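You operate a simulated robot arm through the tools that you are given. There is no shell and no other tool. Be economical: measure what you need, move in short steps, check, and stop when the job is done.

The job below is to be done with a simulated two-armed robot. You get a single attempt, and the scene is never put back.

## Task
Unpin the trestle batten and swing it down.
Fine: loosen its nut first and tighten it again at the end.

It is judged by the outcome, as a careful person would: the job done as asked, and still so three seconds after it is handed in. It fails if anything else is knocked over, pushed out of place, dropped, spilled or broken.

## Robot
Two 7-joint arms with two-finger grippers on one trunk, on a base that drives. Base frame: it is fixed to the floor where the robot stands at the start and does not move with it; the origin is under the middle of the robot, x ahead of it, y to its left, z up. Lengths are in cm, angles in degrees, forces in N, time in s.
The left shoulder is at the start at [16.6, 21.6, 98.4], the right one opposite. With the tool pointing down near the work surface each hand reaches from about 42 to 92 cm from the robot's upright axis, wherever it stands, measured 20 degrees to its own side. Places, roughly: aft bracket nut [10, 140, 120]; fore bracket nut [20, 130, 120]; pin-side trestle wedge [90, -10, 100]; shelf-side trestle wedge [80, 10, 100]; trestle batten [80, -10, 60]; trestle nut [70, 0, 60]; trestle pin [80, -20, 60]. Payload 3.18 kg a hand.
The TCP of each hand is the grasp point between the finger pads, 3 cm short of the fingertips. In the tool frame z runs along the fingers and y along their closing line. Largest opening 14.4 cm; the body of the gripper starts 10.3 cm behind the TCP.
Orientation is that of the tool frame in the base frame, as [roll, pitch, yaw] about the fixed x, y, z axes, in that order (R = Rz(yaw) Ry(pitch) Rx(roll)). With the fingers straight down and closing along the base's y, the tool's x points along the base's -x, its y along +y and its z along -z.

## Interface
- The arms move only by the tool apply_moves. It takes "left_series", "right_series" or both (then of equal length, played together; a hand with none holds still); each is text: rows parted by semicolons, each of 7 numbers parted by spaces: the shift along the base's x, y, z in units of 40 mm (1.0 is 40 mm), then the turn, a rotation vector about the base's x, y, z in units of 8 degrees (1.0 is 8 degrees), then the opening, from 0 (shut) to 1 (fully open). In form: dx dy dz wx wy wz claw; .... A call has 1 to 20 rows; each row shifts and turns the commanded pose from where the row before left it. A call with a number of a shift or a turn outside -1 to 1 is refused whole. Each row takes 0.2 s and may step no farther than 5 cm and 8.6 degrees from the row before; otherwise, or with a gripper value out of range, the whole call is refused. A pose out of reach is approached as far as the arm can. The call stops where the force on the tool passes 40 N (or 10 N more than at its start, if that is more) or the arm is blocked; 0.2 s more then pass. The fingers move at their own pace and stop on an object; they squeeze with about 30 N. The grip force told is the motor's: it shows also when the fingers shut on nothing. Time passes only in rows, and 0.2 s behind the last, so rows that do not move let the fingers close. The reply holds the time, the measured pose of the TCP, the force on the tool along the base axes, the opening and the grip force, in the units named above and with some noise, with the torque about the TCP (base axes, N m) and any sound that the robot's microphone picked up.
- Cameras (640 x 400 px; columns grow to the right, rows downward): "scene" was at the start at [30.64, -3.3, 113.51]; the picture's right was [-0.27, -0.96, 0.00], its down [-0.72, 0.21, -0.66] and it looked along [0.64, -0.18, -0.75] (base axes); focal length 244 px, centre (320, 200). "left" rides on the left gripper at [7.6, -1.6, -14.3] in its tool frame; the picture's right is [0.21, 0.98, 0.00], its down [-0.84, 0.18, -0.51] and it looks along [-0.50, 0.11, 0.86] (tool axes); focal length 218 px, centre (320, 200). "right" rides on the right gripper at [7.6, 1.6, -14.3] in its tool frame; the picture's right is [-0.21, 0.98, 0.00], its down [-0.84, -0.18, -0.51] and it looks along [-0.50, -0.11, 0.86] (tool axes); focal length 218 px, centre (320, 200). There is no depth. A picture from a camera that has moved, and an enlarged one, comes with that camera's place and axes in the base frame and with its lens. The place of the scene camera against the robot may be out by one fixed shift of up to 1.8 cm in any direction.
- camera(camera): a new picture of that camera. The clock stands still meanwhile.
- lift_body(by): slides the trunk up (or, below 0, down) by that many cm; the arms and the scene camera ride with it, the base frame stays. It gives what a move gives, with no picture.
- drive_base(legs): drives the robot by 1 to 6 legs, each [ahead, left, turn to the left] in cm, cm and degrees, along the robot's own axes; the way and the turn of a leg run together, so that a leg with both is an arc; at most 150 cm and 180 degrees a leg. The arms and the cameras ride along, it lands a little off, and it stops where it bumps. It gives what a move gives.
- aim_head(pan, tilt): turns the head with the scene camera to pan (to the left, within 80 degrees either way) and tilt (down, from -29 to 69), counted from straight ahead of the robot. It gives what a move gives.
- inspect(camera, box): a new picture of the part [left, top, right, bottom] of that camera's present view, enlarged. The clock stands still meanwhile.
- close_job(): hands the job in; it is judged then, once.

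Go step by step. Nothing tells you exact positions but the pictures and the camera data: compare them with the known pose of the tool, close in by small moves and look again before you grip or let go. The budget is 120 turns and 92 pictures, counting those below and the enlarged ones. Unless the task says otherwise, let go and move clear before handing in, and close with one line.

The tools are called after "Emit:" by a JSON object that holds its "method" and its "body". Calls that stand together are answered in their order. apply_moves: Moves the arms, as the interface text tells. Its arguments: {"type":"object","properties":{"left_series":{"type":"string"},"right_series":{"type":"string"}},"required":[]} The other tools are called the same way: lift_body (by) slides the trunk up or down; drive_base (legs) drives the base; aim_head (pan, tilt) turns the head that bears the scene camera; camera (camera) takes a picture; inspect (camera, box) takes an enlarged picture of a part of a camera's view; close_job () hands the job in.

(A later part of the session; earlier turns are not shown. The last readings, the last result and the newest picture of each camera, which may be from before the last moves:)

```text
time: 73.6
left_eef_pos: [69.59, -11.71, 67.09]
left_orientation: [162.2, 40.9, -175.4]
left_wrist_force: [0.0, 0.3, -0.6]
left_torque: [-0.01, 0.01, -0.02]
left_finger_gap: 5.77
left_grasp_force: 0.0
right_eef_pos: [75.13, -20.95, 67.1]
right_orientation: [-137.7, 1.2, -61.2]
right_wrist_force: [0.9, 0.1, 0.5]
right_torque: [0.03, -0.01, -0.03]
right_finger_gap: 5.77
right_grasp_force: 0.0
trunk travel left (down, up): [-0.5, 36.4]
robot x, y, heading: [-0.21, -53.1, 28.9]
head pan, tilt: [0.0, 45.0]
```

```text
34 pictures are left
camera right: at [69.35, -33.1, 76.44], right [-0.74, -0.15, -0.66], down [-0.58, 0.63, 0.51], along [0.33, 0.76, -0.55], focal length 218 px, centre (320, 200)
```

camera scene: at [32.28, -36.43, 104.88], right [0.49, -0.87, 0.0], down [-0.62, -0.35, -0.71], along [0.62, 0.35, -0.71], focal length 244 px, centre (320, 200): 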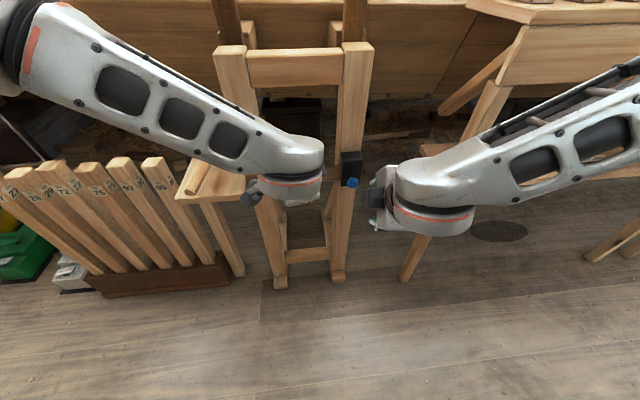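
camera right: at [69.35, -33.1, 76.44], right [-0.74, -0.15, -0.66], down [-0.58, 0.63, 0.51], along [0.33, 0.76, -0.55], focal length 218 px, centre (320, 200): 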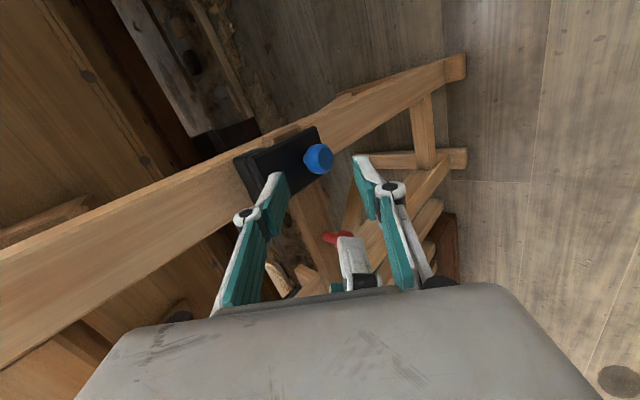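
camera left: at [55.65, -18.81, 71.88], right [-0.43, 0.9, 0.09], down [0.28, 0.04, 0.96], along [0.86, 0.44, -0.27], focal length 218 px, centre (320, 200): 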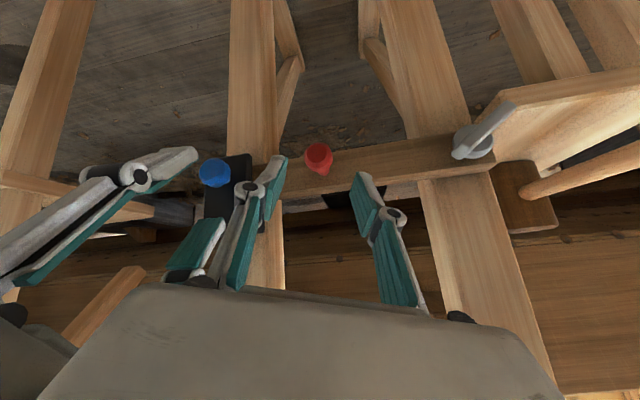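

Both are centred on their targets. Advance left onto the red handle and right toward the pin with a narrower opening.

Emit:
{"method": "apply_moves", "body": {"left_series": ".224 .133 -.27 0 0 0 .4; .224 .133 -.27 0 0 0 .4; .224 .133 -.27 0 0 0 .4; .224 .133 -.27 0 0 0 .4; 0 0 0 0 0 0 .4", "right_series": "0 0 0 0 0 0 .24; .214 .124 -.27 0 0 0 .24; .214 .124 -.27 0 0 0 .24; .214 .124 -.27 0 0 0 .24; 0 0 0 0 0 0 .24"}}

Emit:
{"method": "camera", "body": {"camera": "left"}}

Emit:
{"method": "inspect", "body": {"camera": "right", "box": [240, 90, 400, 210]}}

```text
time: 74.8
left_eef_pos: [73.08, -9.75, 62.51]
left_orientation: [162.0, 40.8, -175.4]
left_wrist_force: [-23.7, 5.0, 2.1]
left_torque: [-0.77, -1.38, -1.08]
left_finger_gap: 6.5
left_grasp_force: 2.8
right_eef_pos: [77.55, -19.46, 63.97]
right_orientation: [-137.5, 1.2, -61.3]
right_wrist_force: [7.6, -7.8, 1.8]
right_torque: [0.85, 1.24, 0.83]
right_finger_gap: 3.59
right_grasp_force: 0.0
trunk travel left (down, up): [-0.5, 36.4]
robot x, y, heading: [-0.77, -53.27, 29.1]
head pan, tilt: [0.0, 45.0]
```

```text
33 pictures are left
camera left: at [59.19, -16.7, 67.33], right [-0.43, 0.9, 0.09], down [0.28, 0.04, 0.96], along [0.86, 0.44, -0.27], focal length 218 px, centre (320, 200)
```

left: 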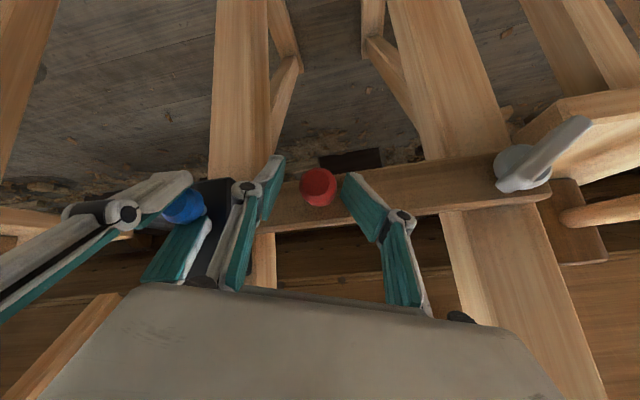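

```text
3.33 times, centred on (320, 150) of right
camera zoom: at [71.77, -31.62, 73.22], right [-0.74, -0.15, -0.66], down [-0.58, 0.63, 0.51], along [0.33, 0.76, -0.55], focal length 728 px, centre (320, 367)
```

zoom: 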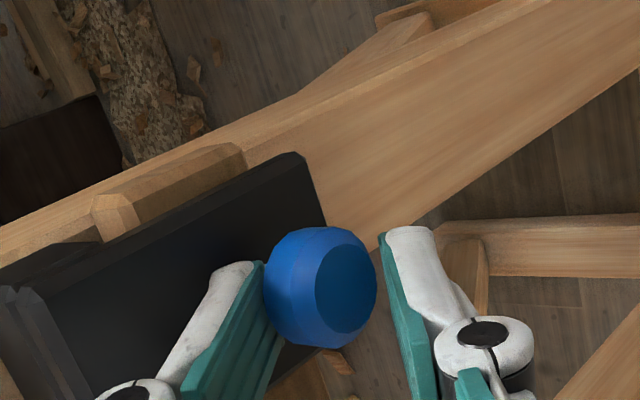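

The two hands are lightly touching each other. Closing the left on the red handle should narrow it.

Emit:
{"method": "apply_moves", "body": {"left_series": "0 0 0 0 0 0 .2; 0 0 0 0 0 0 0; 0 0 0 0 0 0 0"}}

Emit:
{"method": "camera", "body": {"camera": "left"}}

```text
time: 75.6
left_eef_pos: [72.96, -9.81, 62.63]
left_orientation: [162.3, 40.7, -175.2]
left_wrist_force: [-31.9, 5.7, 7.1]
left_torque: [-3.68, 0.02, -0.11]
left_finger_gap: 2.88
left_grasp_force: 45.2
right_eef_pos: [77.55, -19.66, 63.96]
right_orientation: [-137.7, 1.1, -61.3]
right_wrist_force: [-1.5, -27.5, -1.6]
right_torque: [2.93, -0.24, 2.68]
right_finger_gap: 3.46
right_grasp_force: 0.0
trunk travel left (down, up): [-0.5, 36.4]
robot x, y, heading: [-0.2, -52.91, 29.1]
head pan, tilt: [0.0, 45.0]
```

```text
31 pictures are left
camera left: at [59.14, -16.93, 67.5], right [-0.43, 0.9, 0.09], down [0.28, 0.04, 0.96], along [0.86, 0.44, -0.27], focal length 218 px, centre (320, 200)
```

left: 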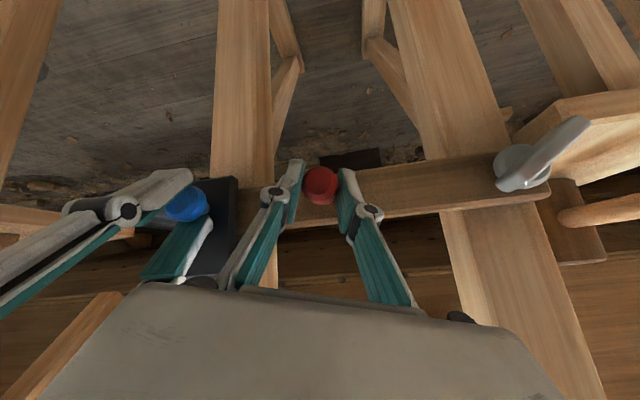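

Red handle held. Yaw the right hand so its body swings away from the left one.

Emit:
{"method": "apply_moves", "body": {"right_series": ".02 -.06 0 0 0 .9 .24; 0 0 0 0 0 .9 .24; 0 0 0 0 0 0 .24"}}

Emit:
{"method": "inspect", "body": {"camera": "right", "box": [240, 90, 400, 210]}}

```text
time: 76.4
left_eef_pos: [73.04, -9.92, 62.62]
left_orientation: [162.2, 40.8, -175.4]
left_wrist_force: [-30.6, -7.8, 2.5]
left_torque: [0.2, -0.09, 1.48]
left_finger_gap: 2.85
left_grasp_force: 45.3
right_eef_pos: [77.55, -19.8, 64.1]
right_orientation: [-137.5, 1.3, -46.6]
right_wrist_force: [-2.0, -1.7, 1.0]
right_torque: [0.04, -0.03, 0.01]
right_finger_gap: 3.46
right_grasp_force: 0.1
trunk travel left (down, up): [-0.5, 36.4]
robot x, y, heading: [-0.28, -52.98, 29.4]
head pan, tilt: [0.0, 45.0]
```

```text
3.33 times, centred on (320, 150) of right
camera zoom: at [74.94, -32.91, 73.41], right [-0.68, -0.33, -0.66], down [-0.72, 0.46, 0.51], along [0.13, 0.82, -0.55], focal length 728 px, centre (320, 367)
```

zoom: 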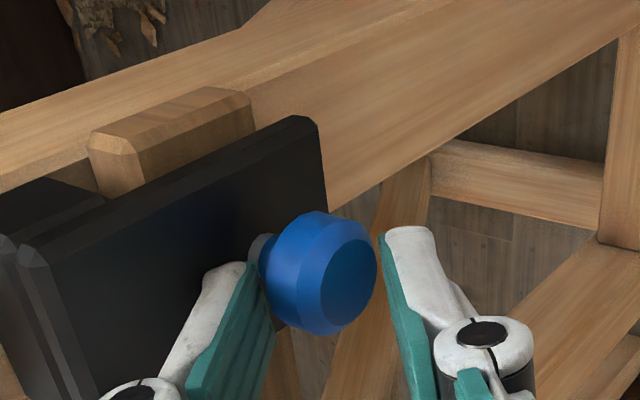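

Hands are clear of each other. Relax the left slightly, advance the right 0.9 cm over the pin head and close.

Emit:
{"method": "apply_moves", "body": {"right_series": ".09 .02 -.083 0 0 0 .24; .09 .02 -.083 0 0 0 .24; 0 0 0 0 0 0 .1; 0 0 0 0 0 0 0; 0 0 0 0 0 0 0", "left_series": "-.05 -.02 0 0 0 0 0; 0 0 0 0 0 0 0; 0 0 0 0 0 0 0; 0 0 0 0 0 0 0; 0 0 0 0 0 0 0"}}

Emit:
{"method": "inspect", "body": {"camera": "right", "box": [240, 90, 400, 210]}}

```text
time: 77.1
left_eef_pos: [72.96, -9.91, 62.65]
left_orientation: [162.2, 40.9, -175.3]
left_wrist_force: [6.2, 0.4, -6.4]
left_torque: [-0.22, 0.17, 1.29]
left_finger_gap: 2.83
left_grasp_force: 44.7
right_eef_pos: [78.1, -19.52, 63.86]
right_orientation: [-137.3, 1.4, -46.4]
right_wrist_force: [-22.8, -22.7, 18.0]
right_torque: [0.41, -0.65, -0.29]
right_finger_gap: 3.97
right_grasp_force: 44.7
trunk travel left (down, up): [-0.5, 36.4]
robot x, y, heading: [-0.52, -53.51, 29.1]
head pan, tilt: [0.0, 45.0]
stopped in row 3 (right hand): the force on the tool passed its limit at 42 N (the readings are from after the stop); the commanded pose is now the measured one
```

```text
3.33 times, centred on (320, 150) of right
camera zoom: at [75.57, -32.7, 73.09], right [-0.68, -0.33, -0.66], down [-0.73, 0.46, 0.52], along [0.13, 0.83, -0.55], focal length 728 px, centre (320, 367)
```

zoom: 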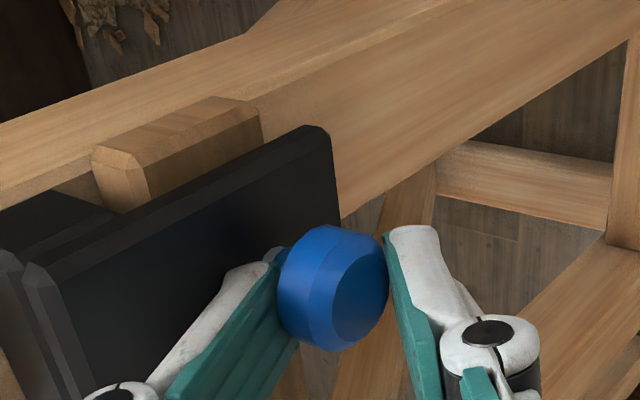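

The upper finger sits behind the pin head. Pull straight out along the trestle normal in small steps.

Emit:
{"method": "apply_moves", "body": {"right_series": "-.08 -.055 .01 0 0 0 0; -.08 -.055 0 0 0 0 0; -.08 -.055 0 0 0 0 0; -.08 -.055 0 0 0 0 0; -.08 -.055 0 0 0 0 0; 0 0 0 0 0 0 0"}}

Emit:
{"method": "inspect", "body": {"camera": "right", "box": [240, 90, 400, 210]}}

```text
time: 78.5
left_eef_pos: [73.04, -9.8, 62.62]
left_orientation: [162.1, 40.9, -175.5]
left_wrist_force: [-11.3, 0.5, 5.1]
left_torque: [0.05, -0.03, 1.33]
left_finger_gap: 2.86
left_grasp_force: 45.0
right_eef_pos: [76.91, -20.59, 63.83]
right_orientation: [-137.2, 1.3, -46.6]
right_wrist_force: [7.9, -7.9, 10.0]
right_torque: [-0.39, -0.23, -0.3]
right_finger_gap: 2.69
right_grasp_force: 44.6
trunk travel left (down, up): [-0.5, 36.4]
robot x, y, heading: [-0.6, -52.8, 29.1]
head pan, tilt: [0.0, 45.0]
```

```text
3.33 times, centred on (320, 150) of right
camera zoom: at [74.17, -33.74, 73.05], right [-0.67, -0.33, -0.66], down [-0.73, 0.46, 0.51], along [0.13, 0.83, -0.55], focal length 728 px, centre (320, 367)
```

zoom: 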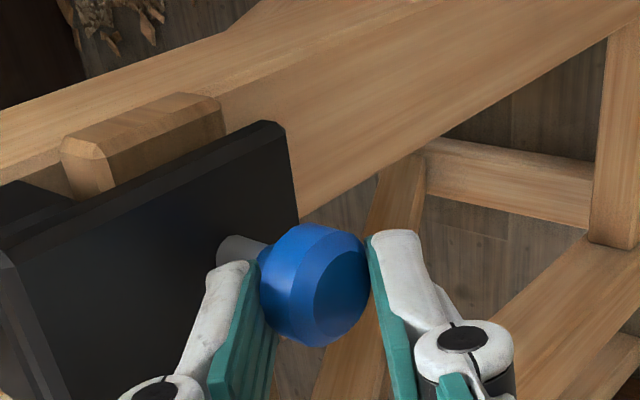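

The pin is sliding out (grey stem showing). Keep pulling.

Emit:
{"method": "apply_moves", "body": {"right_series": "-.1 -.069 0 0 0 0 0; -.1 -.069 0 0 0 0 0; -.1 -.069 0 0 0 0 0; -.1 -.069 0 0 0 0 0; 0 0 0 0 0 0 0"}}

Emit:
{"method": "inspect", "body": {"camera": "right", "box": [220, 90, 420, 240]}}

```text
time: 79.7
left_eef_pos: [72.94, -9.82, 62.53]
left_orientation: [162.3, 40.9, -175.4]
left_wrist_force: [-33.2, -6.7, 21.5]
left_torque: [0.15, -0.1, 1.43]
left_finger_gap: 2.83
left_grasp_force: 45.1
right_eef_pos: [75.31, -21.47, 63.67]
right_orientation: [-137.0, 1.2, -46.7]
right_wrist_force: [36.8, 13.6, -8.8]
right_torque: [-0.02, -0.18, -0.07]
right_finger_gap: 2.69
right_grasp_force: 45.0
trunk travel left (down, up): [-0.5, 36.4]
robot x, y, heading: [0.05, -52.98, 29.3]
head pan, tilt: [0.0, 45.0]
```

```text
2.67 times, centred on (320, 165) of right
camera zoom: at [72.68, -34.76, 73.04], right [-0.67, -0.33, -0.66], down [-0.73, 0.46, 0.51], along [0.14, 0.83, -0.55], focal length 582 px, centre (320, 293)
```

zoom: 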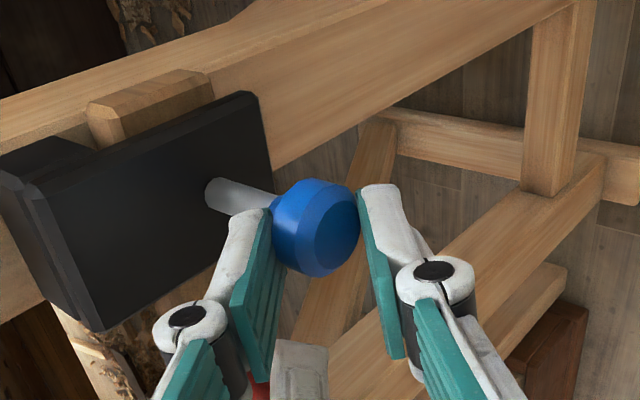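

The pin has come out nearly 3 cm and met a stop. Holding it out, I now start lowering the red handle along its arc about the nut.

Emit:
{"method": "apply_moves", "body": {"left_series": "-.005 .008 -.262 0 0 0 0; -.015 .023 -.26 0 0 0 0; 0 0 0 0 0 0 0", "right_series": ".02 .01 0 0 0 0 0; 0 0 0 0 0 0 0; 0 0 0 0 0 0 0"}}

Emit:
{"method": "inspect", "body": {"camera": "right", "box": [200, 80, 440, 260]}}

```text
time: 80.1
left_eef_pos: [73.0, -9.89, 62.49]
left_orientation: [162.3, 41.1, -175.2]
left_wrist_force: [-4.5, -2.0, 6.8]
left_torque: [0.14, -0.2, 1.13]
left_finger_gap: 2.8
left_grasp_force: 45.4
right_eef_pos: [75.29, -21.54, 63.82]
right_orientation: [-136.9, 1.2, -46.8]
right_wrist_force: [0.9, -1.6, 5.6]
right_torque: [-0.28, 0.14, -0.09]
right_finger_gap: 2.69
right_grasp_force: 45.2
trunk travel left (down, up): [-0.5, 36.4]
robot x, y, heading: [-0.62, -53.01, 29.2]
head pan, tilt: [0.0, 45.0]
stopped in row 1 (left hand): the force on the tool passed its limit at 54 N (the readings are from after the stop); the commanded pose is now the measured one
```

```text
2.22 times, centred on (320, 170) of right
camera zoom: at [72.69, -34.75, 73.04], right [-0.67, -0.33, -0.66], down [-0.73, 0.46, 0.51], along [0.14, 0.83, -0.55], focal length 485 px, centre (320, 267)
```

zoom: 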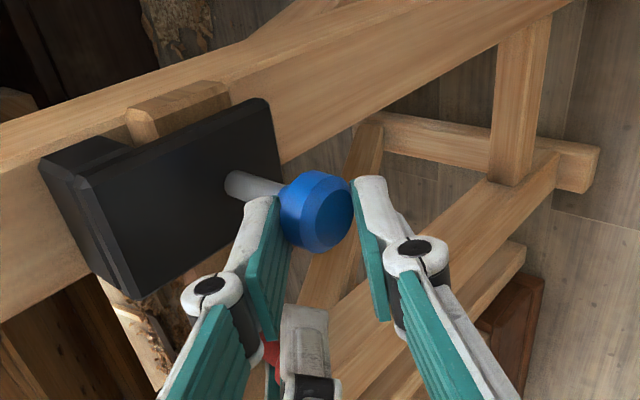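

Emit:
{"method": "apply_moves", "body": {"left_series": "0 0 -.1 0 0 0 0; 0 .002 -.1 0 0 0 0; 0 .002 -.1 0 0 0 0; 0 0 0 0 0 0 0"}}

Emit:
{"method": "camera", "body": {"camera": "left"}}

```text
time: 80.6
left_eef_pos: [72.96, -9.83, 62.46]
left_orientation: [162.3, 41.6, -175.0]
left_wrist_force: [-11.3, -3.2, 11.0]
left_torque: [0.3, -0.14, 0.83]
left_finger_gap: 2.79
left_grasp_force: 44.9
right_eef_pos: [75.41, -21.54, 63.75]
right_orientation: [-137.1, 1.2, -46.8]
right_wrist_force: [1.6, -0.8, 5.9]
right_torque: [-0.26, 0.21, -0.02]
right_finger_gap: 2.69
right_grasp_force: 45.1
trunk travel left (down, up): [-0.5, 36.4]
robot x, y, heading: [-0.33, -53.03, 29.4]
head pan, tilt: [0.0, 45.0]
stopped in row 2 (left hand): the force on the tool passed its limit at 45 N (the readings are from after the stop); the commanded pose is now the measured one
```

```text
25 pictures are left
camera left: at [59.09, -16.92, 67.13], right [-0.43, 0.9, 0.08], down [0.27, 0.04, 0.96], along [0.86, 0.44, -0.26], focal length 218 px, centre (320, 200)
```

left: 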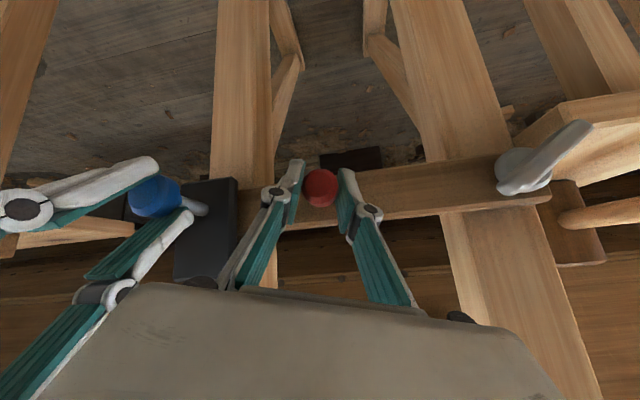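

The batten doesn't budge at 45 N. Check whether the pin has further travel.

Emit:
{"method": "apply_moves", "body": {"right_series": "-.08 -.055 0 0 0 0 0; -.08 -.055 0 0 0 0 0; -.08 -.055 0 0 0 0 0; 0 0 0 0 0 0 0"}}

Emit:
{"method": "inspect", "body": {"camera": "right", "box": [200, 80, 440, 260]}}

```text
time: 81.0
left_eef_pos: [72.97, -9.77, 62.4]
left_orientation: [162.4, 41.5, -174.9]
left_wrist_force: [-5.0, -2.5, 5.2]
left_torque: [0.15, -0.1, 0.65]
left_finger_gap: 2.78
left_grasp_force: 44.9
right_eef_pos: [75.35, -21.54, 63.94]
right_orientation: [-136.8, 1.1, -47.0]
right_wrist_force: [0.9, -0.1, 5.1]
right_torque: [-0.43, 0.04, -0.23]
right_finger_gap: 2.65
right_grasp_force: 44.9
trunk travel left (down, up): [-0.5, 36.4]
robot x, y, heading: [-0.67, -53.21, 29.4]
head pan, tilt: [0.0, 45.0]
stopped in row 2 (left hand): the force on the tool passed its limit at 44 N (the readings are from after the stop); the commanded pose is now the measured one
```

```text
2.22 times, centred on (320, 170) of right
camera zoom: at [72.62, -34.75, 73.02], right [-0.67, -0.33, -0.67], down [-0.73, 0.46, 0.51], along [0.14, 0.83, -0.55], focal length 485 px, centre (320, 267)
```

zoom: 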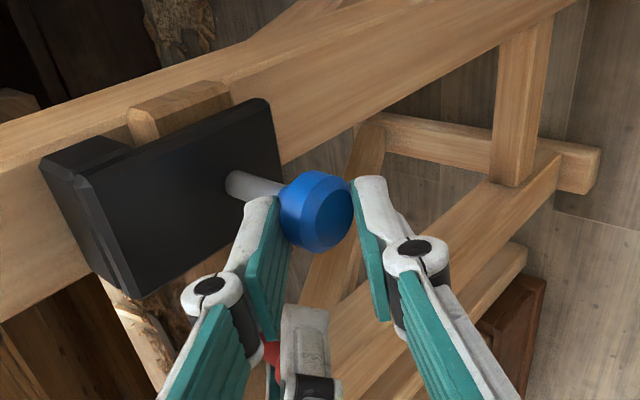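

The pin is at its hard stop and stays out by itself, so it's the nut that still clamps. The right hand keeps hold of the pin while the left returns to the nut, with a yaw bias so I can turn about the true axis.

Emit:
{"method": "apply_moves", "body": {"left_series": "0 0 0 0 0 0 .4; 0 0 0 0 0 0 .4; -.3 -.17 .36 0 0 0 .4; -.3 -.17 .36 0 0 0 .4; -.3 -.17 .36 0 0 0 .4; -.304 .393 .02 0 0 .9 .4; -.304 .393 .02 0 0 .9 .4; -.304 .393 .02 .49 .49 -.72 .4; -.304 .393 .02 .49 .49 -.72 .4; -.304 .393 .02 .49 .49 -.72 .4; -.304 .393 .02 .49 .49 -.72 .4; -.304 .393 .02 .49 .49 -.72 .25; 0 0 0 0 0 0 .25"}}

Emit:
{"method": "inspect", "body": {"camera": "left", "box": [220, 80, 420, 230]}}

```text
time: 83.8
left_eef_pos: [61.09, -0.94, 67.45]
left_orientation: [140.3, 21.3, 158.2]
left_wrist_force: [0.4, -0.2, 0.5]
left_torque: [-0.02, 0.02, -0.03]
left_finger_gap: 3.59
left_grasp_force: 0.2
right_eef_pos: [75.22, -21.56, 63.75]
right_orientation: [-136.8, 1.1, -46.9]
right_wrist_force: [-0.3, 0.9, 10.4]
right_torque: [-0.16, 0.11, -0.09]
right_finger_gap: 2.68
right_grasp_force: 45.3
trunk travel left (down, up): [-0.5, 36.4]
robot x, y, heading: [-0.39, -53.25, 29.4]
head pan, tilt: [0.0, 45.0]
```

```text
2.67 times, centred on (320, 155) of left
camera zoom: at [47.2, -6.51, 73.86], right [-0.11, 0.85, 0.51], down [0.49, -0.4, 0.78], along [0.87, 0.33, -0.37], focal length 582 px, centre (320, 320)
```

zoom: 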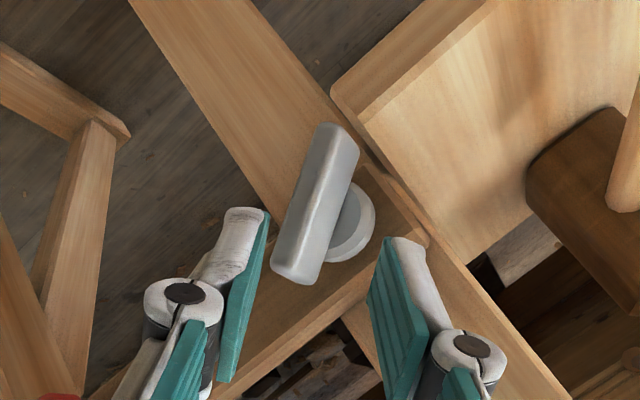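

Emit:
{"method": "apply_moves", "body": {"left_series": "0 0 0 .49 .49 -.71 .22; 0 0 0 .49 .49 -.71 .22; .14 .144 -.23 0 0 0 .2; .14 .144 -.23 0 0 0 .2; .14 .144 -.23 0 0 0 .2; .14 .144 -.23 0 0 0 .2; 0 0 0 0 0 0 .12; 0 0 0 0 0 0 0; 0 0 0 0 0 0 0"}}

Emit:
{"method": "inspect", "body": {"camera": "left", "box": [220, 80, 420, 230]}}

```text
time: 85.3
left_eef_pos: [62.69, 1.23, 63.99]
left_orientation: [136.8, 11.1, 146.0]
left_wrist_force: [-16.4, -13.4, 11.1]
left_torque: [0.12, -0.16, 0.06]
left_finger_gap: 2.36
left_grasp_force: 5.1
right_eef_pos: [75.34, -21.53, 63.73]
right_orientation: [-136.8, 1.1, -46.9]
right_wrist_force: [0.3, 0.4, 4.8]
right_torque: [-0.36, 0.06, -0.09]
right_finger_gap: 2.68
right_grasp_force: 45.5
trunk travel left (down, up): [-0.5, 36.4]
robot x, y, heading: [-0.43, -53.15, 29.9]
head pan, tilt: [0.0, 45.0]
stopped in row 7 (left hand): the force on the tool passed its limit at 55 N (the readings are from after the stop); the commanded pose is now the measured one
```

```text
2.67 times, centred on (320, 155) of left
camera zoom: at [48.9, -2.66, 71.69], right [0.12, 0.78, 0.62], down [0.49, -0.59, 0.64], along [0.86, 0.22, -0.45], focal length 582 px, centre (320, 320)
```

zoom: 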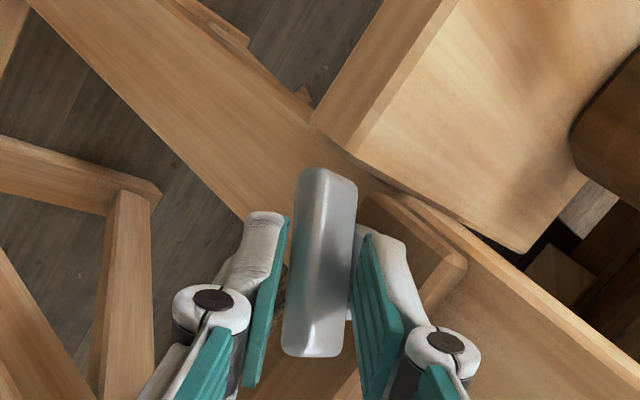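

Emit:
{"method": "apply_moves", "body": {"left_series": "0 0 0 0 0 0 0; 0 0 0 0 0 0 0"}}

Emit:
{"method": "apply_moves", "body": {"left_series": "-.03 .045 -.004 -.63 -.41 0 0; -.03 .045 -.01 -.63 -.41 0 0; 0 0 0 0 0 0 0"}}

Emit:
{"method": "apply_moves", "body": {"left_series": "-.03 .045 -.01 -.63 -.41 0 0; -.03 .042 -.014 -.63 -.41 0 0; 0 0 0 0 0 0 0"}}

Emit:
{"method": "inspect", "body": {"camera": "left", "box": [220, 80, 420, 230]}}

```text
time: 85.9
left_eef_pos: [62.77, 1.23, 64.08]
left_orientation: [136.8, 10.9, 146.0]
left_wrist_force: [-25.1, -25.7, 12.4]
left_torque: [0.04, -0.24, 0.6]
left_finger_gap: 2.24
left_grasp_force: 45.4
right_eef_pos: [75.37, -21.62, 63.79]
right_orientation: [-136.9, 1.2, -46.9]
right_wrist_force: [5.4, 4.8, 4.3]
right_torque: [-0.12, 0.12, -0.13]
right_finger_gap: 2.67
right_grasp_force: 44.9
trunk travel left (down, up): [-0.5, 36.4]
robot x, y, heading: [-0.4, -52.91, 29.3]
head pan, tilt: [0.0, 45.0]
```

```text
time: 86.4
left_eef_pos: [62.62, 1.42, 63.99]
left_orientation: [140.1, 18.1, 146.6]
left_wrist_force: [-14.7, -7.7, 14.0]
left_torque: [0.25, -0.33, 0.71]
left_finger_gap: 2.2
left_grasp_force: 44.7
right_eef_pos: [75.41, -21.45, 63.89]
right_orientation: [-136.8, 1.0, -46.9]
right_wrist_force: [1.9, -1.6, 2.8]
right_torque: [-0.58, -0.05, -0.51]
right_finger_gap: 2.68
right_grasp_force: 45.0
trunk travel left (down, up): [-0.5, 36.4]
robot x, y, heading: [-0.22, -53.01, 29.5]
head pan, tilt: [0.0, 45.0]
stopped in row 2 (left hand): the force on the tool passed its limit at 51 N (the readings are from after the stop); the commanded pose is now the measured one
```

```text
time: 87.2
left_eef_pos: [62.3, 1.74, 63.98]
left_orientation: [145.4, 29.1, 148.8]
left_wrist_force: [-29.2, -13.6, 21.6]
left_torque: [0.29, -0.4, 0.58]
left_finger_gap: 2.17
left_grasp_force: 44.7
right_eef_pos: [75.33, -21.48, 63.9]
right_orientation: [-136.8, 1.1, -47.0]
right_wrist_force: [5.8, -1.4, -0.6]
right_torque: [-0.38, 0.1, -0.24]
right_finger_gap: 2.67
right_grasp_force: 45.2
trunk travel left (down, up): [-0.5, 36.4]
robot x, y, heading: [-0.35, -53.33, 29.8]
head pan, tilt: [0.0, 45.0]
```

```text
2.67 times, centred on (320, 155) of left
camera zoom: at [47.18, -0.06, 69.7], right [0.03, 0.92, 0.38], down [0.34, -0.37, 0.86], along [0.94, 0.1, -0.33], focal length 582 px, centre (320, 320)
```

zoom: 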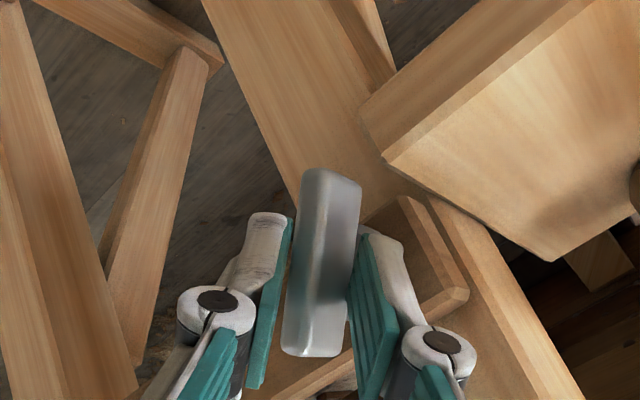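

Now the bar turns rigidly with the hand. Continue the same way.

Emit:
{"method": "apply_moves", "body": {"left_series": "-.035 .035 -.014 -.63 -.41 0 0; -.035 .035 -.018 -.63 -.41 0 0; 0 0 0 0 0 0 0"}}

Emit:
{"method": "apply_moves", "body": {"left_series": "-.03 .035 -.02 -.63 -.41 0 0; -.03 .035 -.022 -.63 -.41 0 0; 0 0 0 0 0 0 0"}}

Emit:
{"method": "camera", "body": {"camera": "left"}}

```text
time: 88.0
left_eef_pos: [62.26, 2.05, 63.77]
left_orientation: [152.3, 39.7, 152.6]
left_wrist_force: [-24.6, -9.7, 17.2]
left_torque: [0.28, -0.45, 0.77]
left_finger_gap: 2.14
left_grasp_force: 45.0
right_eef_pos: [75.46, -21.56, 63.91]
right_orientation: [-136.8, 1.0, -46.9]
right_wrist_force: [3.2, -4.6, 2.6]
right_torque: [-0.33, 0.11, -0.26]
right_finger_gap: 2.66
right_grasp_force: 45.2
trunk travel left (down, up): [-0.5, 36.4]
robot x, y, heading: [-0.12, -53.12, 29.6]
head pan, tilt: [0.0, 45.0]
```

```text
time: 88.8
left_eef_pos: [61.92, 2.35, 63.67]
left_orientation: [161.4, 50.0, 159.1]
left_wrist_force: [-15.4, -4.0, 14.5]
left_torque: [-0.01, -0.25, 0.84]
left_finger_gap: 2.11
left_grasp_force: 45.0
right_eef_pos: [75.37, -21.49, 63.93]
right_orientation: [-136.8, 1.0, -46.9]
right_wrist_force: [3.0, -5.5, 4.5]
right_torque: [-0.41, 0.11, -0.26]
right_finger_gap: 2.66
right_grasp_force: 45.6
trunk travel left (down, up): [-0.5, 36.4]
robot x, y, heading: [-0.62, -52.86, 29.3]
head pan, tilt: [0.0, 45.0]
```

```text
20 pictures are left
camera left: at [45.76, 2.03, 66.07], right [-0.02, 1.0, 0.04], down [0.12, -0.04, 0.99], along [0.99, 0.02, -0.12], focal length 218 px, centre (320, 200)
```

left: 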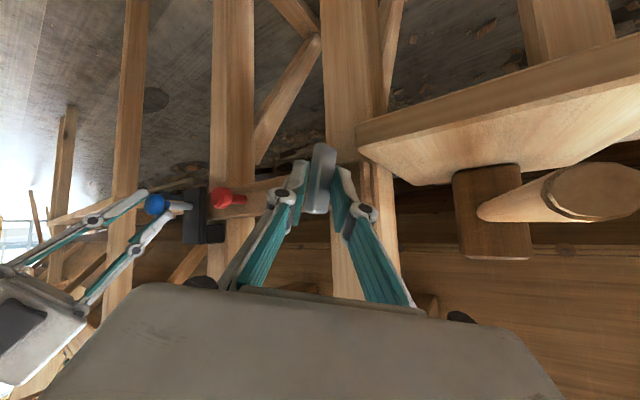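

The bar is now vertical (about 115° turned). A bit further.

Emit:
{"method": "apply_moves", "body": {"left_series": "-.02 .03 -.025 -.63 -.41 0 0; -.02 .03 -.025 -.63 -.41 0 0; 0 0 0 0 0 0 0"}}

Emit:
{"method": "apply_moves", "body": {"left_series": "0 0 0 -.6 0 .5 0; 0 0 0 -.6 0 .5 0; 0 0 0 0 0 0 0"}}

Emit:
{"method": "camera", "body": {"camera": "left"}}

```text
time: 89.6
left_eef_pos: [61.65, 2.69, 63.25]
left_orientation: [175.2, 59.0, 170.3]
left_wrist_force: [-8.8, -1.5, 9.8]
left_torque: [-0.08, -0.13, 0.8]
left_finger_gap: 2.09
left_grasp_force: 45.0
right_eef_pos: [75.44, -21.54, 63.88]
right_orientation: [-136.9, 1.0, -46.9]
right_wrist_force: [3.1, -4.1, 9.0]
right_torque: [-0.37, 0.03, -0.31]
right_finger_gap: 2.7
right_grasp_force: 45.3
trunk travel left (down, up): [-0.5, 36.4]
robot x, y, heading: [-0.43, -53.21, 29.5]
head pan, tilt: [0.0, 45.0]
```

```text
time: 90.4
left_eef_pos: [61.54, 2.31, 63.15]
left_orientation: [-166.1, 58.4, -165.9]
left_wrist_force: [-17.6, -20.9, 0.9]
left_torque: [0.28, -0.55, -0.29]
left_finger_gap: 1.84
left_grasp_force: 44.6
right_eef_pos: [75.27, -21.67, 63.84]
right_orientation: [-136.7, 1.0, -46.8]
right_wrist_force: [2.4, -1.3, 13.5]
right_torque: [-0.37, -0.14, -0.38]
right_finger_gap: 2.66
right_grasp_force: 44.8
trunk travel left (down, up): [-0.5, 36.4]
robot x, y, heading: [-0.39, -53.18, 29.6]
head pan, tilt: [0.0, 45.0]
```

```text
19 pictures are left
camera left: at [45.38, 0.16, 64.08], right [-0.14, 0.94, -0.3], down [-0.01, 0.3, 0.95], along [0.99, 0.14, -0.03], focal length 218 px, centre (320, 200)
```

left: 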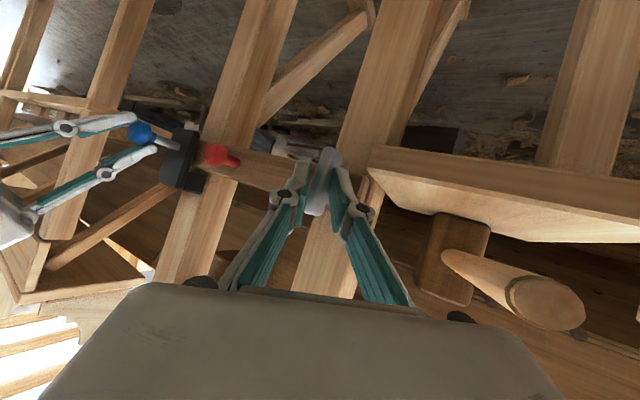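

About 130° now. Continue turning with the wrist, which has room this way.

Emit:
{"method": "apply_moves", "body": {"left_series": "-.01 .02 -.02 -.66 -.1 .3 0; -.01 .02 -.02 -.66 -.1 .3 0; 0 0 0 0 0 0 0"}}

Emit:
{"method": "apply_moves", "body": {"left_series": "-.01 .02 -.02 -.66 -.1 .3 0; -.01 .02 -.02 -.66 -.1 .3 0; 0 0 0 0 0 0 0"}}

Emit:
{"method": "apply_moves", "body": {"left_series": "-.01 .02 -.02 -.66 -.1 .3 0; -.01 .02 -.02 -.66 -.1 .3 0; 0 0 0 0 0 0 0"}}

Emit:
{"method": "camera", "body": {"camera": "left"}}

```text
time: 91.1
left_eef_pos: [61.43, 2.04, 63.0]
left_orientation: [-147.2, 55.4, -145.7]
left_wrist_force: [-12.6, -3.8, 8.3]
left_torque: [0.45, 0.62, 0.18]
left_finger_gap: 1.78
left_grasp_force: 45.1
right_eef_pos: [75.42, -21.53, 63.77]
right_orientation: [-136.8, 1.1, -46.9]
right_wrist_force: [2.7, -2.1, 2.1]
right_torque: [-0.21, 0.33, 0.05]
right_finger_gap: 2.66
right_grasp_force: 44.8
trunk travel left (down, up): [-0.5, 36.4]
robot x, y, heading: [-0.41, -53.23, 29.6]
head pan, tilt: [0.0, 45.0]
stopped in row 3 (left hand): the force on the tool passed its limit at 41 N (the readings are from after the stop); the commanded pose is now the measured one
```

```text
time: 91.9
left_eef_pos: [61.35, 1.86, 62.83]
left_orientation: [-132.5, 49.3, -129.5]
left_wrist_force: [-33.2, -18.0, 12.9]
left_torque: [1.56, 0.72, -0.66]
left_finger_gap: 2.16
left_grasp_force: 45.2
right_eef_pos: [75.31, -21.43, 63.75]
right_orientation: [-136.7, 1.2, -46.8]
right_wrist_force: [5.5, 0.6, -1.4]
right_torque: [-0.25, 0.11, -0.2]
right_finger_gap: 2.68
right_grasp_force: 44.7
trunk travel left (down, up): [-0.5, 36.4]
robot x, y, heading: [-0.34, -53.38, 29.3]
head pan, tilt: [0.0, 45.0]
```

```text
time: 92.5
left_eef_pos: [60.99, 1.78, 62.54]
left_orientation: [-123.1, 42.0, -118.8]
left_wrist_force: [-30.6, -7.0, 9.1]
left_torque: [1.05, 0.33, -0.27]
left_finger_gap: 2.3
left_grasp_force: 45.0
right_eef_pos: [75.37, -21.56, 63.8]
right_orientation: [-136.7, 1.0, -46.8]
right_wrist_force: [3.6, -3.2, 1.7]
right_torque: [-0.24, 0.42, 0.09]
right_finger_gap: 2.71
right_grasp_force: 44.7
trunk travel left (down, up): [-0.5, 36.4]
robot x, y, heading: [-0.15, -52.94, 29.4]
head pan, tilt: [0.0, 45.0]
stopped in row 3 (left hand): the force on the tool passed its limit at 51 N (the readings are from after the stop); the commanded pose is now the measured one
```

```text
18 pictures are left
camera left: at [45.56, -3.24, 64.23], right [-0.28, 0.6, -0.75], down [-0.2, 0.73, 0.66], along [0.94, 0.33, -0.08], focal length 218 px, centre (320, 200)
```

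left: 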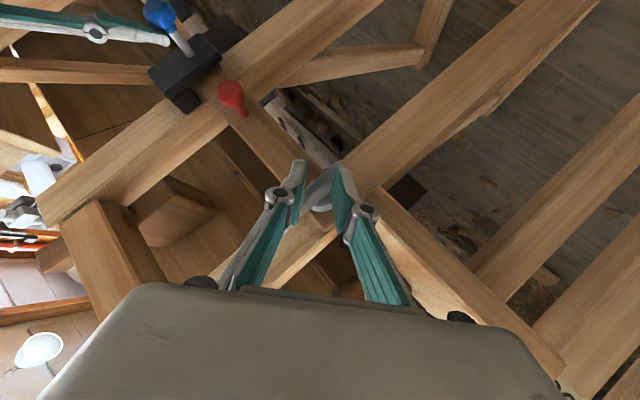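

The nut has now reached its own stop (the bar no longer follows, about 140° turned). Release it and go back to the red handle.

Emit:
{"method": "apply_moves", "body": {"left_series": "0 0 0 0 0 0 .4; 0 0 0 0 0 0 .4; -.45 .04 .2 0 0 0 .4; -.45 .04 .2 0 0 0 .4; -.45 .04 .2 0 0 0 .4; .36 -.345 .03 .803 .54 -.05 .4; .36 -.345 .03 .803 .54 -.05 .4; .36 -.345 .03 .803 .54 -.05 .4; .36 -.345 .03 .803 .54 -.05 .4; .36 -.345 .03 .803 .54 -.05 .4; .36 -.345 .03 .803 .54 -.05 .4; .36 -.345 .03 .803 .54 -.05 .4; .36 -.345 .03 0 0 0 .4; .36 -.345 .03 0 0 0 .4; .36 -.345 .03 0 0 0 .3; 0 0 0 0 0 0 .3"}}

Emit:
{"method": "camera", "body": {"camera": "left"}}

```text
time: 95.9
left_eef_pos: [68.0, -8.38, 65.04]
left_orientation: [166.2, 41.4, -173.0]
left_wrist_force: [0.1, 0.0, -0.6]
left_torque: [-0.02, -0.02, 0.0]
left_finger_gap: 4.32
left_grasp_force: 0.1
left hand out of reach, approached as far as the arm can: row 7, 8, 9
right_eef_pos: [75.49, -21.4, 63.82]
right_orientation: [-136.7, 1.2, -46.7]
right_wrist_force: [2.0, -3.5, 17.4]
right_torque: [0.0, 0.13, 0.01]
right_finger_gap: 2.69
right_grasp_force: 44.5
trunk travel left (down, up): [-0.5, 36.4]
robot x, y, heading: [-0.68, -53.0, 29.3]
head pan, tilt: [0.0, 45.0]
```

```text
17 pictures are left
camera left: at [54.14, -15.15, 70.17], right [-0.42, 0.9, 0.04], down [0.27, 0.09, 0.96], along [0.86, 0.42, -0.28], focal length 218 px, centre (320, 200)
```

left: 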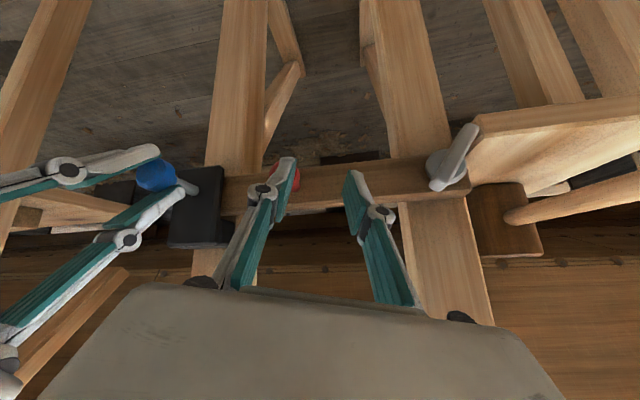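

Emit:
{"method": "apply_moves", "body": {"left_series": ".25 -.4 .12 0 0 0 .33; .3 -.36 .05 0 0 0 .33; .214 .127 -.258 0 0 0 .33; .214 .127 -.258 0 0 0 .33; .214 .127 -.258 0 0 0 .33; 0 0 0 0 0 0 0; 0 0 0 0 0 0 0; 0 0 0 0 0 0 0"}}

Emit:
{"method": "apply_moves", "body": {"left_series": "0 0 -.1 0 0 0 0; 0 .002 -.1 0 0 0 0; 0 .002 -.1 0 0 0 0; 0 .002 -.1 0 0 0 0; 0 0 0 0 0 0 0"}}

Emit:
{"method": "camera", "body": {"camera": "left"}}

```text
time: 97.7
left_eef_pos: [72.95, -10.0, 62.72]
left_orientation: [166.3, 41.3, -172.7]
left_wrist_force: [-10.4, 2.9, -3.3]
left_torque: [-0.18, 0.27, 1.75]
left_finger_gap: 2.86
left_grasp_force: 44.8
right_eef_pos: [75.44, -21.52, 63.85]
right_orientation: [-136.6, 1.0, -46.9]
right_wrist_force: [4.3, -7.2, 18.1]
right_torque: [-0.16, -0.02, -0.15]
right_finger_gap: 2.69
right_grasp_force: 45.5
trunk travel left (down, up): [-0.5, 36.4]
robot x, y, heading: [0.07, -53.42, 29.3]
head pan, tilt: [0.0, 45.0]
```

```text
time: 98.9
left_eef_pos: [72.84, -9.9, 61.17]
left_orientation: [166.1, 41.5, -173.0]
left_wrist_force: [-15.9, 2.4, 4.8]
left_torque: [1.02, -0.52, 0.96]
left_finger_gap: 2.84
left_grasp_force: 45.1
right_eef_pos: [75.4, -21.54, 63.85]
right_orientation: [-136.8, 1.0, -46.9]
right_wrist_force: [3.9, -8.4, 11.6]
right_torque: [-0.27, 0.01, -0.19]
right_finger_gap: 2.68
right_grasp_force: 44.8
trunk travel left (down, up): [-0.5, 36.4]
robot x, y, heading: [-0.16, -53.29, 29.4]
head pan, tilt: [0.0, 45.0]
```

```text
16 pictures are left
camera left: at [58.9, -16.59, 66.22], right [-0.43, 0.9, 0.04], down [0.27, 0.09, 0.96], along [0.86, 0.42, -0.28], focal length 218 px, centre (320, 200)
```

left: 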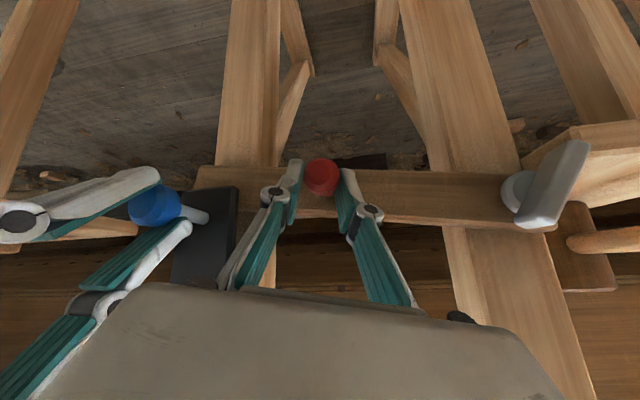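

The batten is free and moving: its end has left the keeper. Continue along the arc about the nut.

Emit:
{"method": "apply_moves", "body": {"left_series": "-.02 .031 -.259 0 0 0 0; -.03 .046 -.256 0 0 0 0; -.039 .06 -.252 0 0 0 0; -.049 .075 -.246 0 0 0 0; 0 0 0 0 0 0 0"}}

Emit:
{"method": "apply_moves", "body": {"left_series": "-.058 .089 -.239 0 0 0 0; -.067 .103 -.231 0 0 0 0; -.076 .116 -.222 0 0 0 0; -.084 .129 -.212 0 0 0 0; 0 0 0 0 0 0 0"}}

Emit:
{"method": "camera", "body": {"camera": "left"}}

```text
time: 100.1
left_eef_pos: [72.15, -8.83, 57.15]
left_orientation: [166.1, 41.6, -172.9]
left_wrist_force: [-16.1, 10.3, 13.0]
left_torque: [1.09, -0.19, 0.61]
left_finger_gap: 2.83
left_grasp_force: 44.6
right_eef_pos: [75.34, -21.53, 63.66]
right_orientation: [-136.7, 1.0, -46.8]
right_wrist_force: [5.2, -9.6, 5.4]
right_torque: [-0.35, 0.08, -0.28]
right_finger_gap: 2.64
right_grasp_force: 44.8
trunk travel left (down, up): [-0.5, 36.4]
robot x, y, heading: [-0.2, -53.59, 29.5]
head pan, tilt: [0.0, 45.0]
```

```text
time: 100.8
left_eef_pos: [71.48, -7.88, 55.2]
left_orientation: [166.1, 41.4, -172.4]
left_wrist_force: [-11.5, 0.6, 8.3]
left_torque: [0.47, 0.03, 0.28]
left_finger_gap: 2.84
left_grasp_force: 45.0
right_eef_pos: [75.39, -21.44, 63.77]
right_orientation: [-136.7, 1.0, -46.8]
right_wrist_force: [2.0, -2.3, 8.3]
right_torque: [-0.08, 0.19, 0.2]
right_finger_gap: 2.69
right_grasp_force: 45.0
trunk travel left (down, up): [-0.5, 36.4]
robot x, y, heading: [-0.34, -53.2, 29.5]
head pan, tilt: [0.0, 45.0]
stopped in row 3 (left hand): the force on the tool passed its limit at 43 N (the readings are from after the stop); the commanded pose is now the measured one
```

```text
15 pictures are left
camera left: at [57.65, -14.74, 60.12], right [-0.43, 0.9, 0.04], down [0.27, 0.09, 0.96], along [0.86, 0.43, -0.28], focal length 218 px, centre (320, 200)
```

left: 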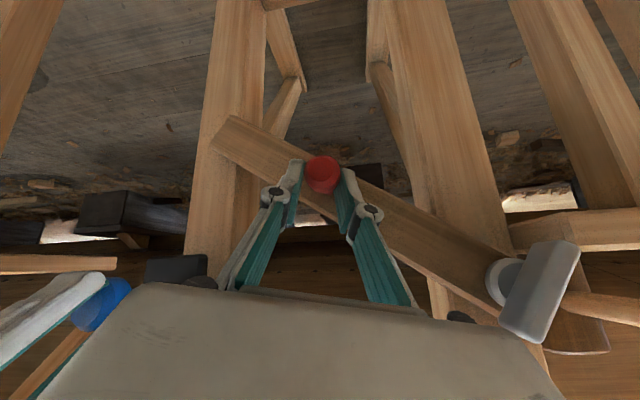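

Emit:
{"method": "apply_moves", "body": {"left_series": "-.086 .11 -.222 0 0 0 0; -.09 .125 -.212 0 0 0 0; -.095 .14 -.2 0 0 0 0; -.1 .152 -.188 0 0 0 0; 0 0 0 0 0 0 0"}}

Emit:
{"method": "apply_moves", "body": {"left_series": "-.106 .163 -.175 0 0 0 0; -.112 .173 -.161 0 0 0 0; -.118 .182 -.146 0 0 0 0; -.123 .19 -.131 0 0 0 0; 0 0 0 0 0 0 0"}}

Emit:
{"method": "camera", "body": {"camera": "left"}}

```text
time: 101.7
left_eef_pos: [70.21, -6.15, 52.6]
left_orientation: [166.0, 41.6, -172.4]
left_wrist_force: [-15.4, -3.1, 12.0]
left_torque: [0.7, -0.19, 0.41]
left_finger_gap: 2.82
left_grasp_force: 45.1
right_eef_pos: [75.39, -21.52, 63.91]
right_orientation: [-136.7, 1.0, -46.9]
right_wrist_force: [2.9, -2.6, 6.5]
right_torque: [-0.07, 0.23, 0.2]
right_finger_gap: 2.66
right_grasp_force: 44.8
trunk travel left (down, up): [-0.5, 36.4]
robot x, y, heading: [-0.09, -53.44, 29.8]
head pan, tilt: [0.0, 45.0]
stopped in row 4 (left hand): the force on the tool passed its limit at 43 N (the readings are from after the stop); the commanded pose is now the measured one
```

```text
time: 102.7
left_eef_pos: [68.57, -3.66, 50.44]
left_orientation: [166.1, 41.6, -172.4]
left_wrist_force: [-17.6, -3.7, 15.2]
left_torque: [0.83, -0.44, 0.41]
left_finger_gap: 2.85
left_grasp_force: 45.0
right_eef_pos: [75.41, -21.52, 63.77]
right_orientation: [-136.6, 1.0, -46.8]
right_wrist_force: [3.1, -3.2, 5.2]
right_torque: [0.05, 0.32, 0.23]
right_finger_gap: 2.68
right_grasp_force: 45.0
trunk travel left (down, up): [-0.5, 36.4]
robot x, y, heading: [-0.72, -53.27, 29.5]
head pan, tilt: [0.0, 45.0]
stopped in row 4 (left hand): the force on the tool passed its limit at 42 N (the readings are from after the stop); the commanded pose is now the measured one
```

```text
14 pictures are left
camera left: at [54.71, -10.55, 55.44], right [-0.44, 0.9, 0.04], down [0.26, 0.09, 0.96], along [0.86, 0.43, -0.28], focal length 218 px, centre (320, 200)
```

left: 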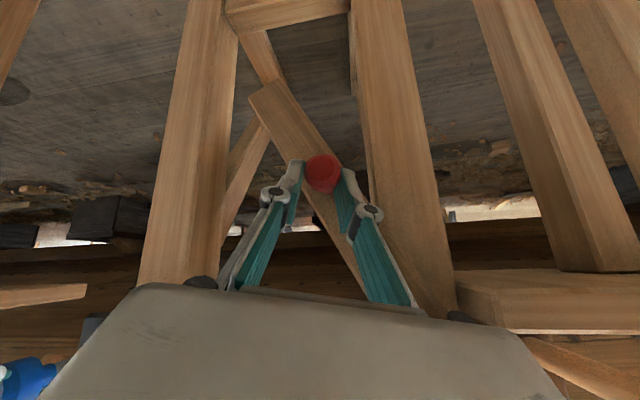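

Emit:
{"method": "apply_moves", "body": {"left_series": "-.118 .182 -.15 0 0 0 0; -.123 .19 -.135 0 0 0 0; -.128 .197 -.12 0 0 0 0; 0 0 0 0 0 0 0"}}

Emit:
{"method": "apply_moves", "body": {"left_series": "-.132 .204 -.105 0 0 0 0; -.136 .209 -.087 0 0 0 0; -.138 .213 -.07 0 0 0 0; 0 0 0 0 0 0 0"}}

Emit:
{"method": "apply_moves", "body": {"left_series": "-.138 .213 -.06 0 0 0 0; -.14 .216 -.045 0 0 0 0; -.142 .218 -.03 0 0 0 0; 0 0 0 0 0 0 0"}}

Emit:
{"method": "camera", "body": {"camera": "left"}}

```text
time: 103.2
left_eef_pos: [68.06, -2.96, 50.02]
left_orientation: [166.3, 41.9, -172.3]
left_wrist_force: [-17.8, -3.0, 17.4]
left_torque: [0.54, -0.29, 0.56]
left_finger_gap: 2.82
left_grasp_force: 45.0
right_eef_pos: [75.3, -21.48, 63.77]
right_orientation: [-136.7, 1.0, -47.0]
right_wrist_force: [2.9, -3.1, 7.0]
right_torque: [0.03, 0.29, 0.25]
right_finger_gap: 2.67
right_grasp_force: 45.2
trunk travel left (down, up): [-0.5, 36.4]
robot x, y, heading: [-0.43, -53.41, 29.6]
head pan, tilt: [0.0, 45.0]
stopped in row 2 (left hand): the force on the tool passed its limit at 44 N (the readings are from after the stop); the commanded pose is now the measured one
```

```text
time: 103.7
left_eef_pos: [67.77, -2.44, 49.77]
left_orientation: [166.4, 42.0, -172.5]
left_wrist_force: [-19.2, -5.4, 19.2]
left_torque: [0.65, -0.31, 0.78]
left_finger_gap: 2.84
left_grasp_force: 45.1
right_eef_pos: [75.41, -21.47, 63.8]
right_orientation: [-136.7, 0.9, -47.0]
right_wrist_force: [3.9, -2.6, 5.9]
right_torque: [-0.01, 0.27, 0.2]
right_finger_gap: 2.68
right_grasp_force: 44.9
trunk travel left (down, up): [-0.5, 36.4]
robot x, y, heading: [-0.42, -53.34, 29.5]
head pan, tilt: [0.0, 45.0]
stopped in row 2 (left hand): the force on the tool passed its limit at 44 N (the readings are from after the stop); the commanded pose is now the measured one
```

```text
time: 104.7
left_eef_pos: [66.08, -0.04, 49.03]
left_orientation: [166.4, 41.9, -172.7]
left_wrist_force: [-17.3, -18.6, 15.7]
left_torque: [0.85, 0.01, 0.33]
left_finger_gap: 2.84
left_grasp_force: 44.8
right_eef_pos: [75.41, -21.5, 63.72]
right_orientation: [-136.6, 1.0, -46.9]
right_wrist_force: [0.7, -1.4, 12.3]
right_torque: [0.03, 0.24, 0.06]
right_finger_gap: 2.69
right_grasp_force: 45.2
trunk travel left (down, up): [-0.5, 36.4]
robot x, y, heading: [-0.37, -53.18, 29.6]
head pan, tilt: [0.0, 45.0]
```

```text
13 pictures are left
camera left: at [52.04, -6.83, 53.86], right [-0.43, 0.9, 0.03], down [0.26, 0.09, 0.96], along [0.87, 0.42, -0.27], focal length 218 px, centre (320, 200)
```

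left: 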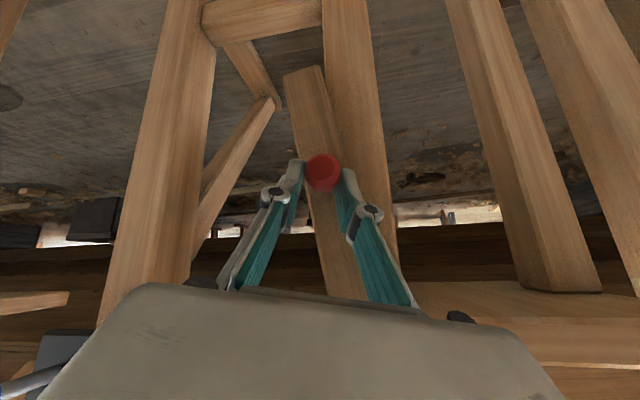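

Emit:
{"method": "apply_moves", "body": {"left_series": "-.12 .18 -.04 0 0 0 0; -.12 .18 -.03 0 0 0 0; -.12 .18 -.01 0 0 0 0; 0 0 0 0 0 0 0"}}

Emit:
{"method": "apply_moves", "body": {"left_series": "-.11 .17 -.01 0 0 0 0; -.11 .17 0 0 0 0 0; 0 0 0 0 0 0 0"}}

Emit:
{"method": "inspect", "body": {"camera": "scene", "box": [200, 100, 400, 290]}}

```text
time: 105.7
left_eef_pos: [64.43, 2.17, 48.61]
left_orientation: [166.4, 41.9, -172.6]
left_wrist_force: [-20.2, -22.9, 8.3]
left_torque: [0.2, -0.25, 0.54]
left_finger_gap: 2.81
left_grasp_force: 44.9
right_eef_pos: [75.42, -21.51, 63.76]
right_orientation: [-136.8, 1.1, -47.1]
right_wrist_force: [0.2, -2.5, 18.1]
right_torque: [0.11, 0.18, 0.2]
right_finger_gap: 2.69
right_grasp_force: 45.2
trunk travel left (down, up): [-0.5, 36.4]
robot x, y, heading: [-0.56, -53.4, 29.6]
head pan, tilt: [0.0, 45.0]
```

```text
time: 106.2
left_eef_pos: [64.4, 2.26, 48.74]
left_orientation: [167.4, 42.0, -172.6]
left_wrist_force: [-11.4, -5.9, 11.7]
left_torque: [0.19, -0.41, 1.54]
left_finger_gap: 2.83
left_grasp_force: 44.9
right_eef_pos: [75.5, -21.52, 63.67]
right_orientation: [-136.7, 1.1, -46.9]
right_wrist_force: [1.0, -3.5, 3.6]
right_torque: [-0.02, 0.32, 0.23]
right_finger_gap: 2.67
right_grasp_force: 44.7
trunk travel left (down, up): [-0.5, 36.4]
robot x, y, heading: [-0.55, -53.17, 29.3]
head pan, tilt: [0.0, 45.0]
stopped in row 2 (left hand): the force on the tool passed its limit at 44 N (the readings are from after the stop); the commanded pose is now the measured one
```

```text
2.11 times, centred on (300, 195) of scene
camera zoom: at [31.98, -36.39, 104.94], right [0.49, -0.87, 0.0], down [-0.61, -0.35, -0.71], along [0.62, 0.35, -0.71], focal length 513 px, centre (362, 210)
```

zoom: 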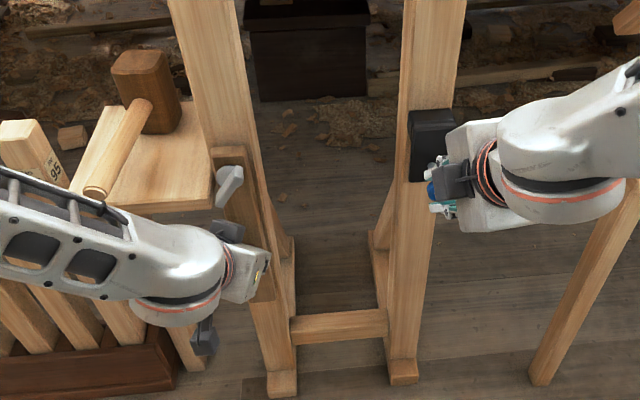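

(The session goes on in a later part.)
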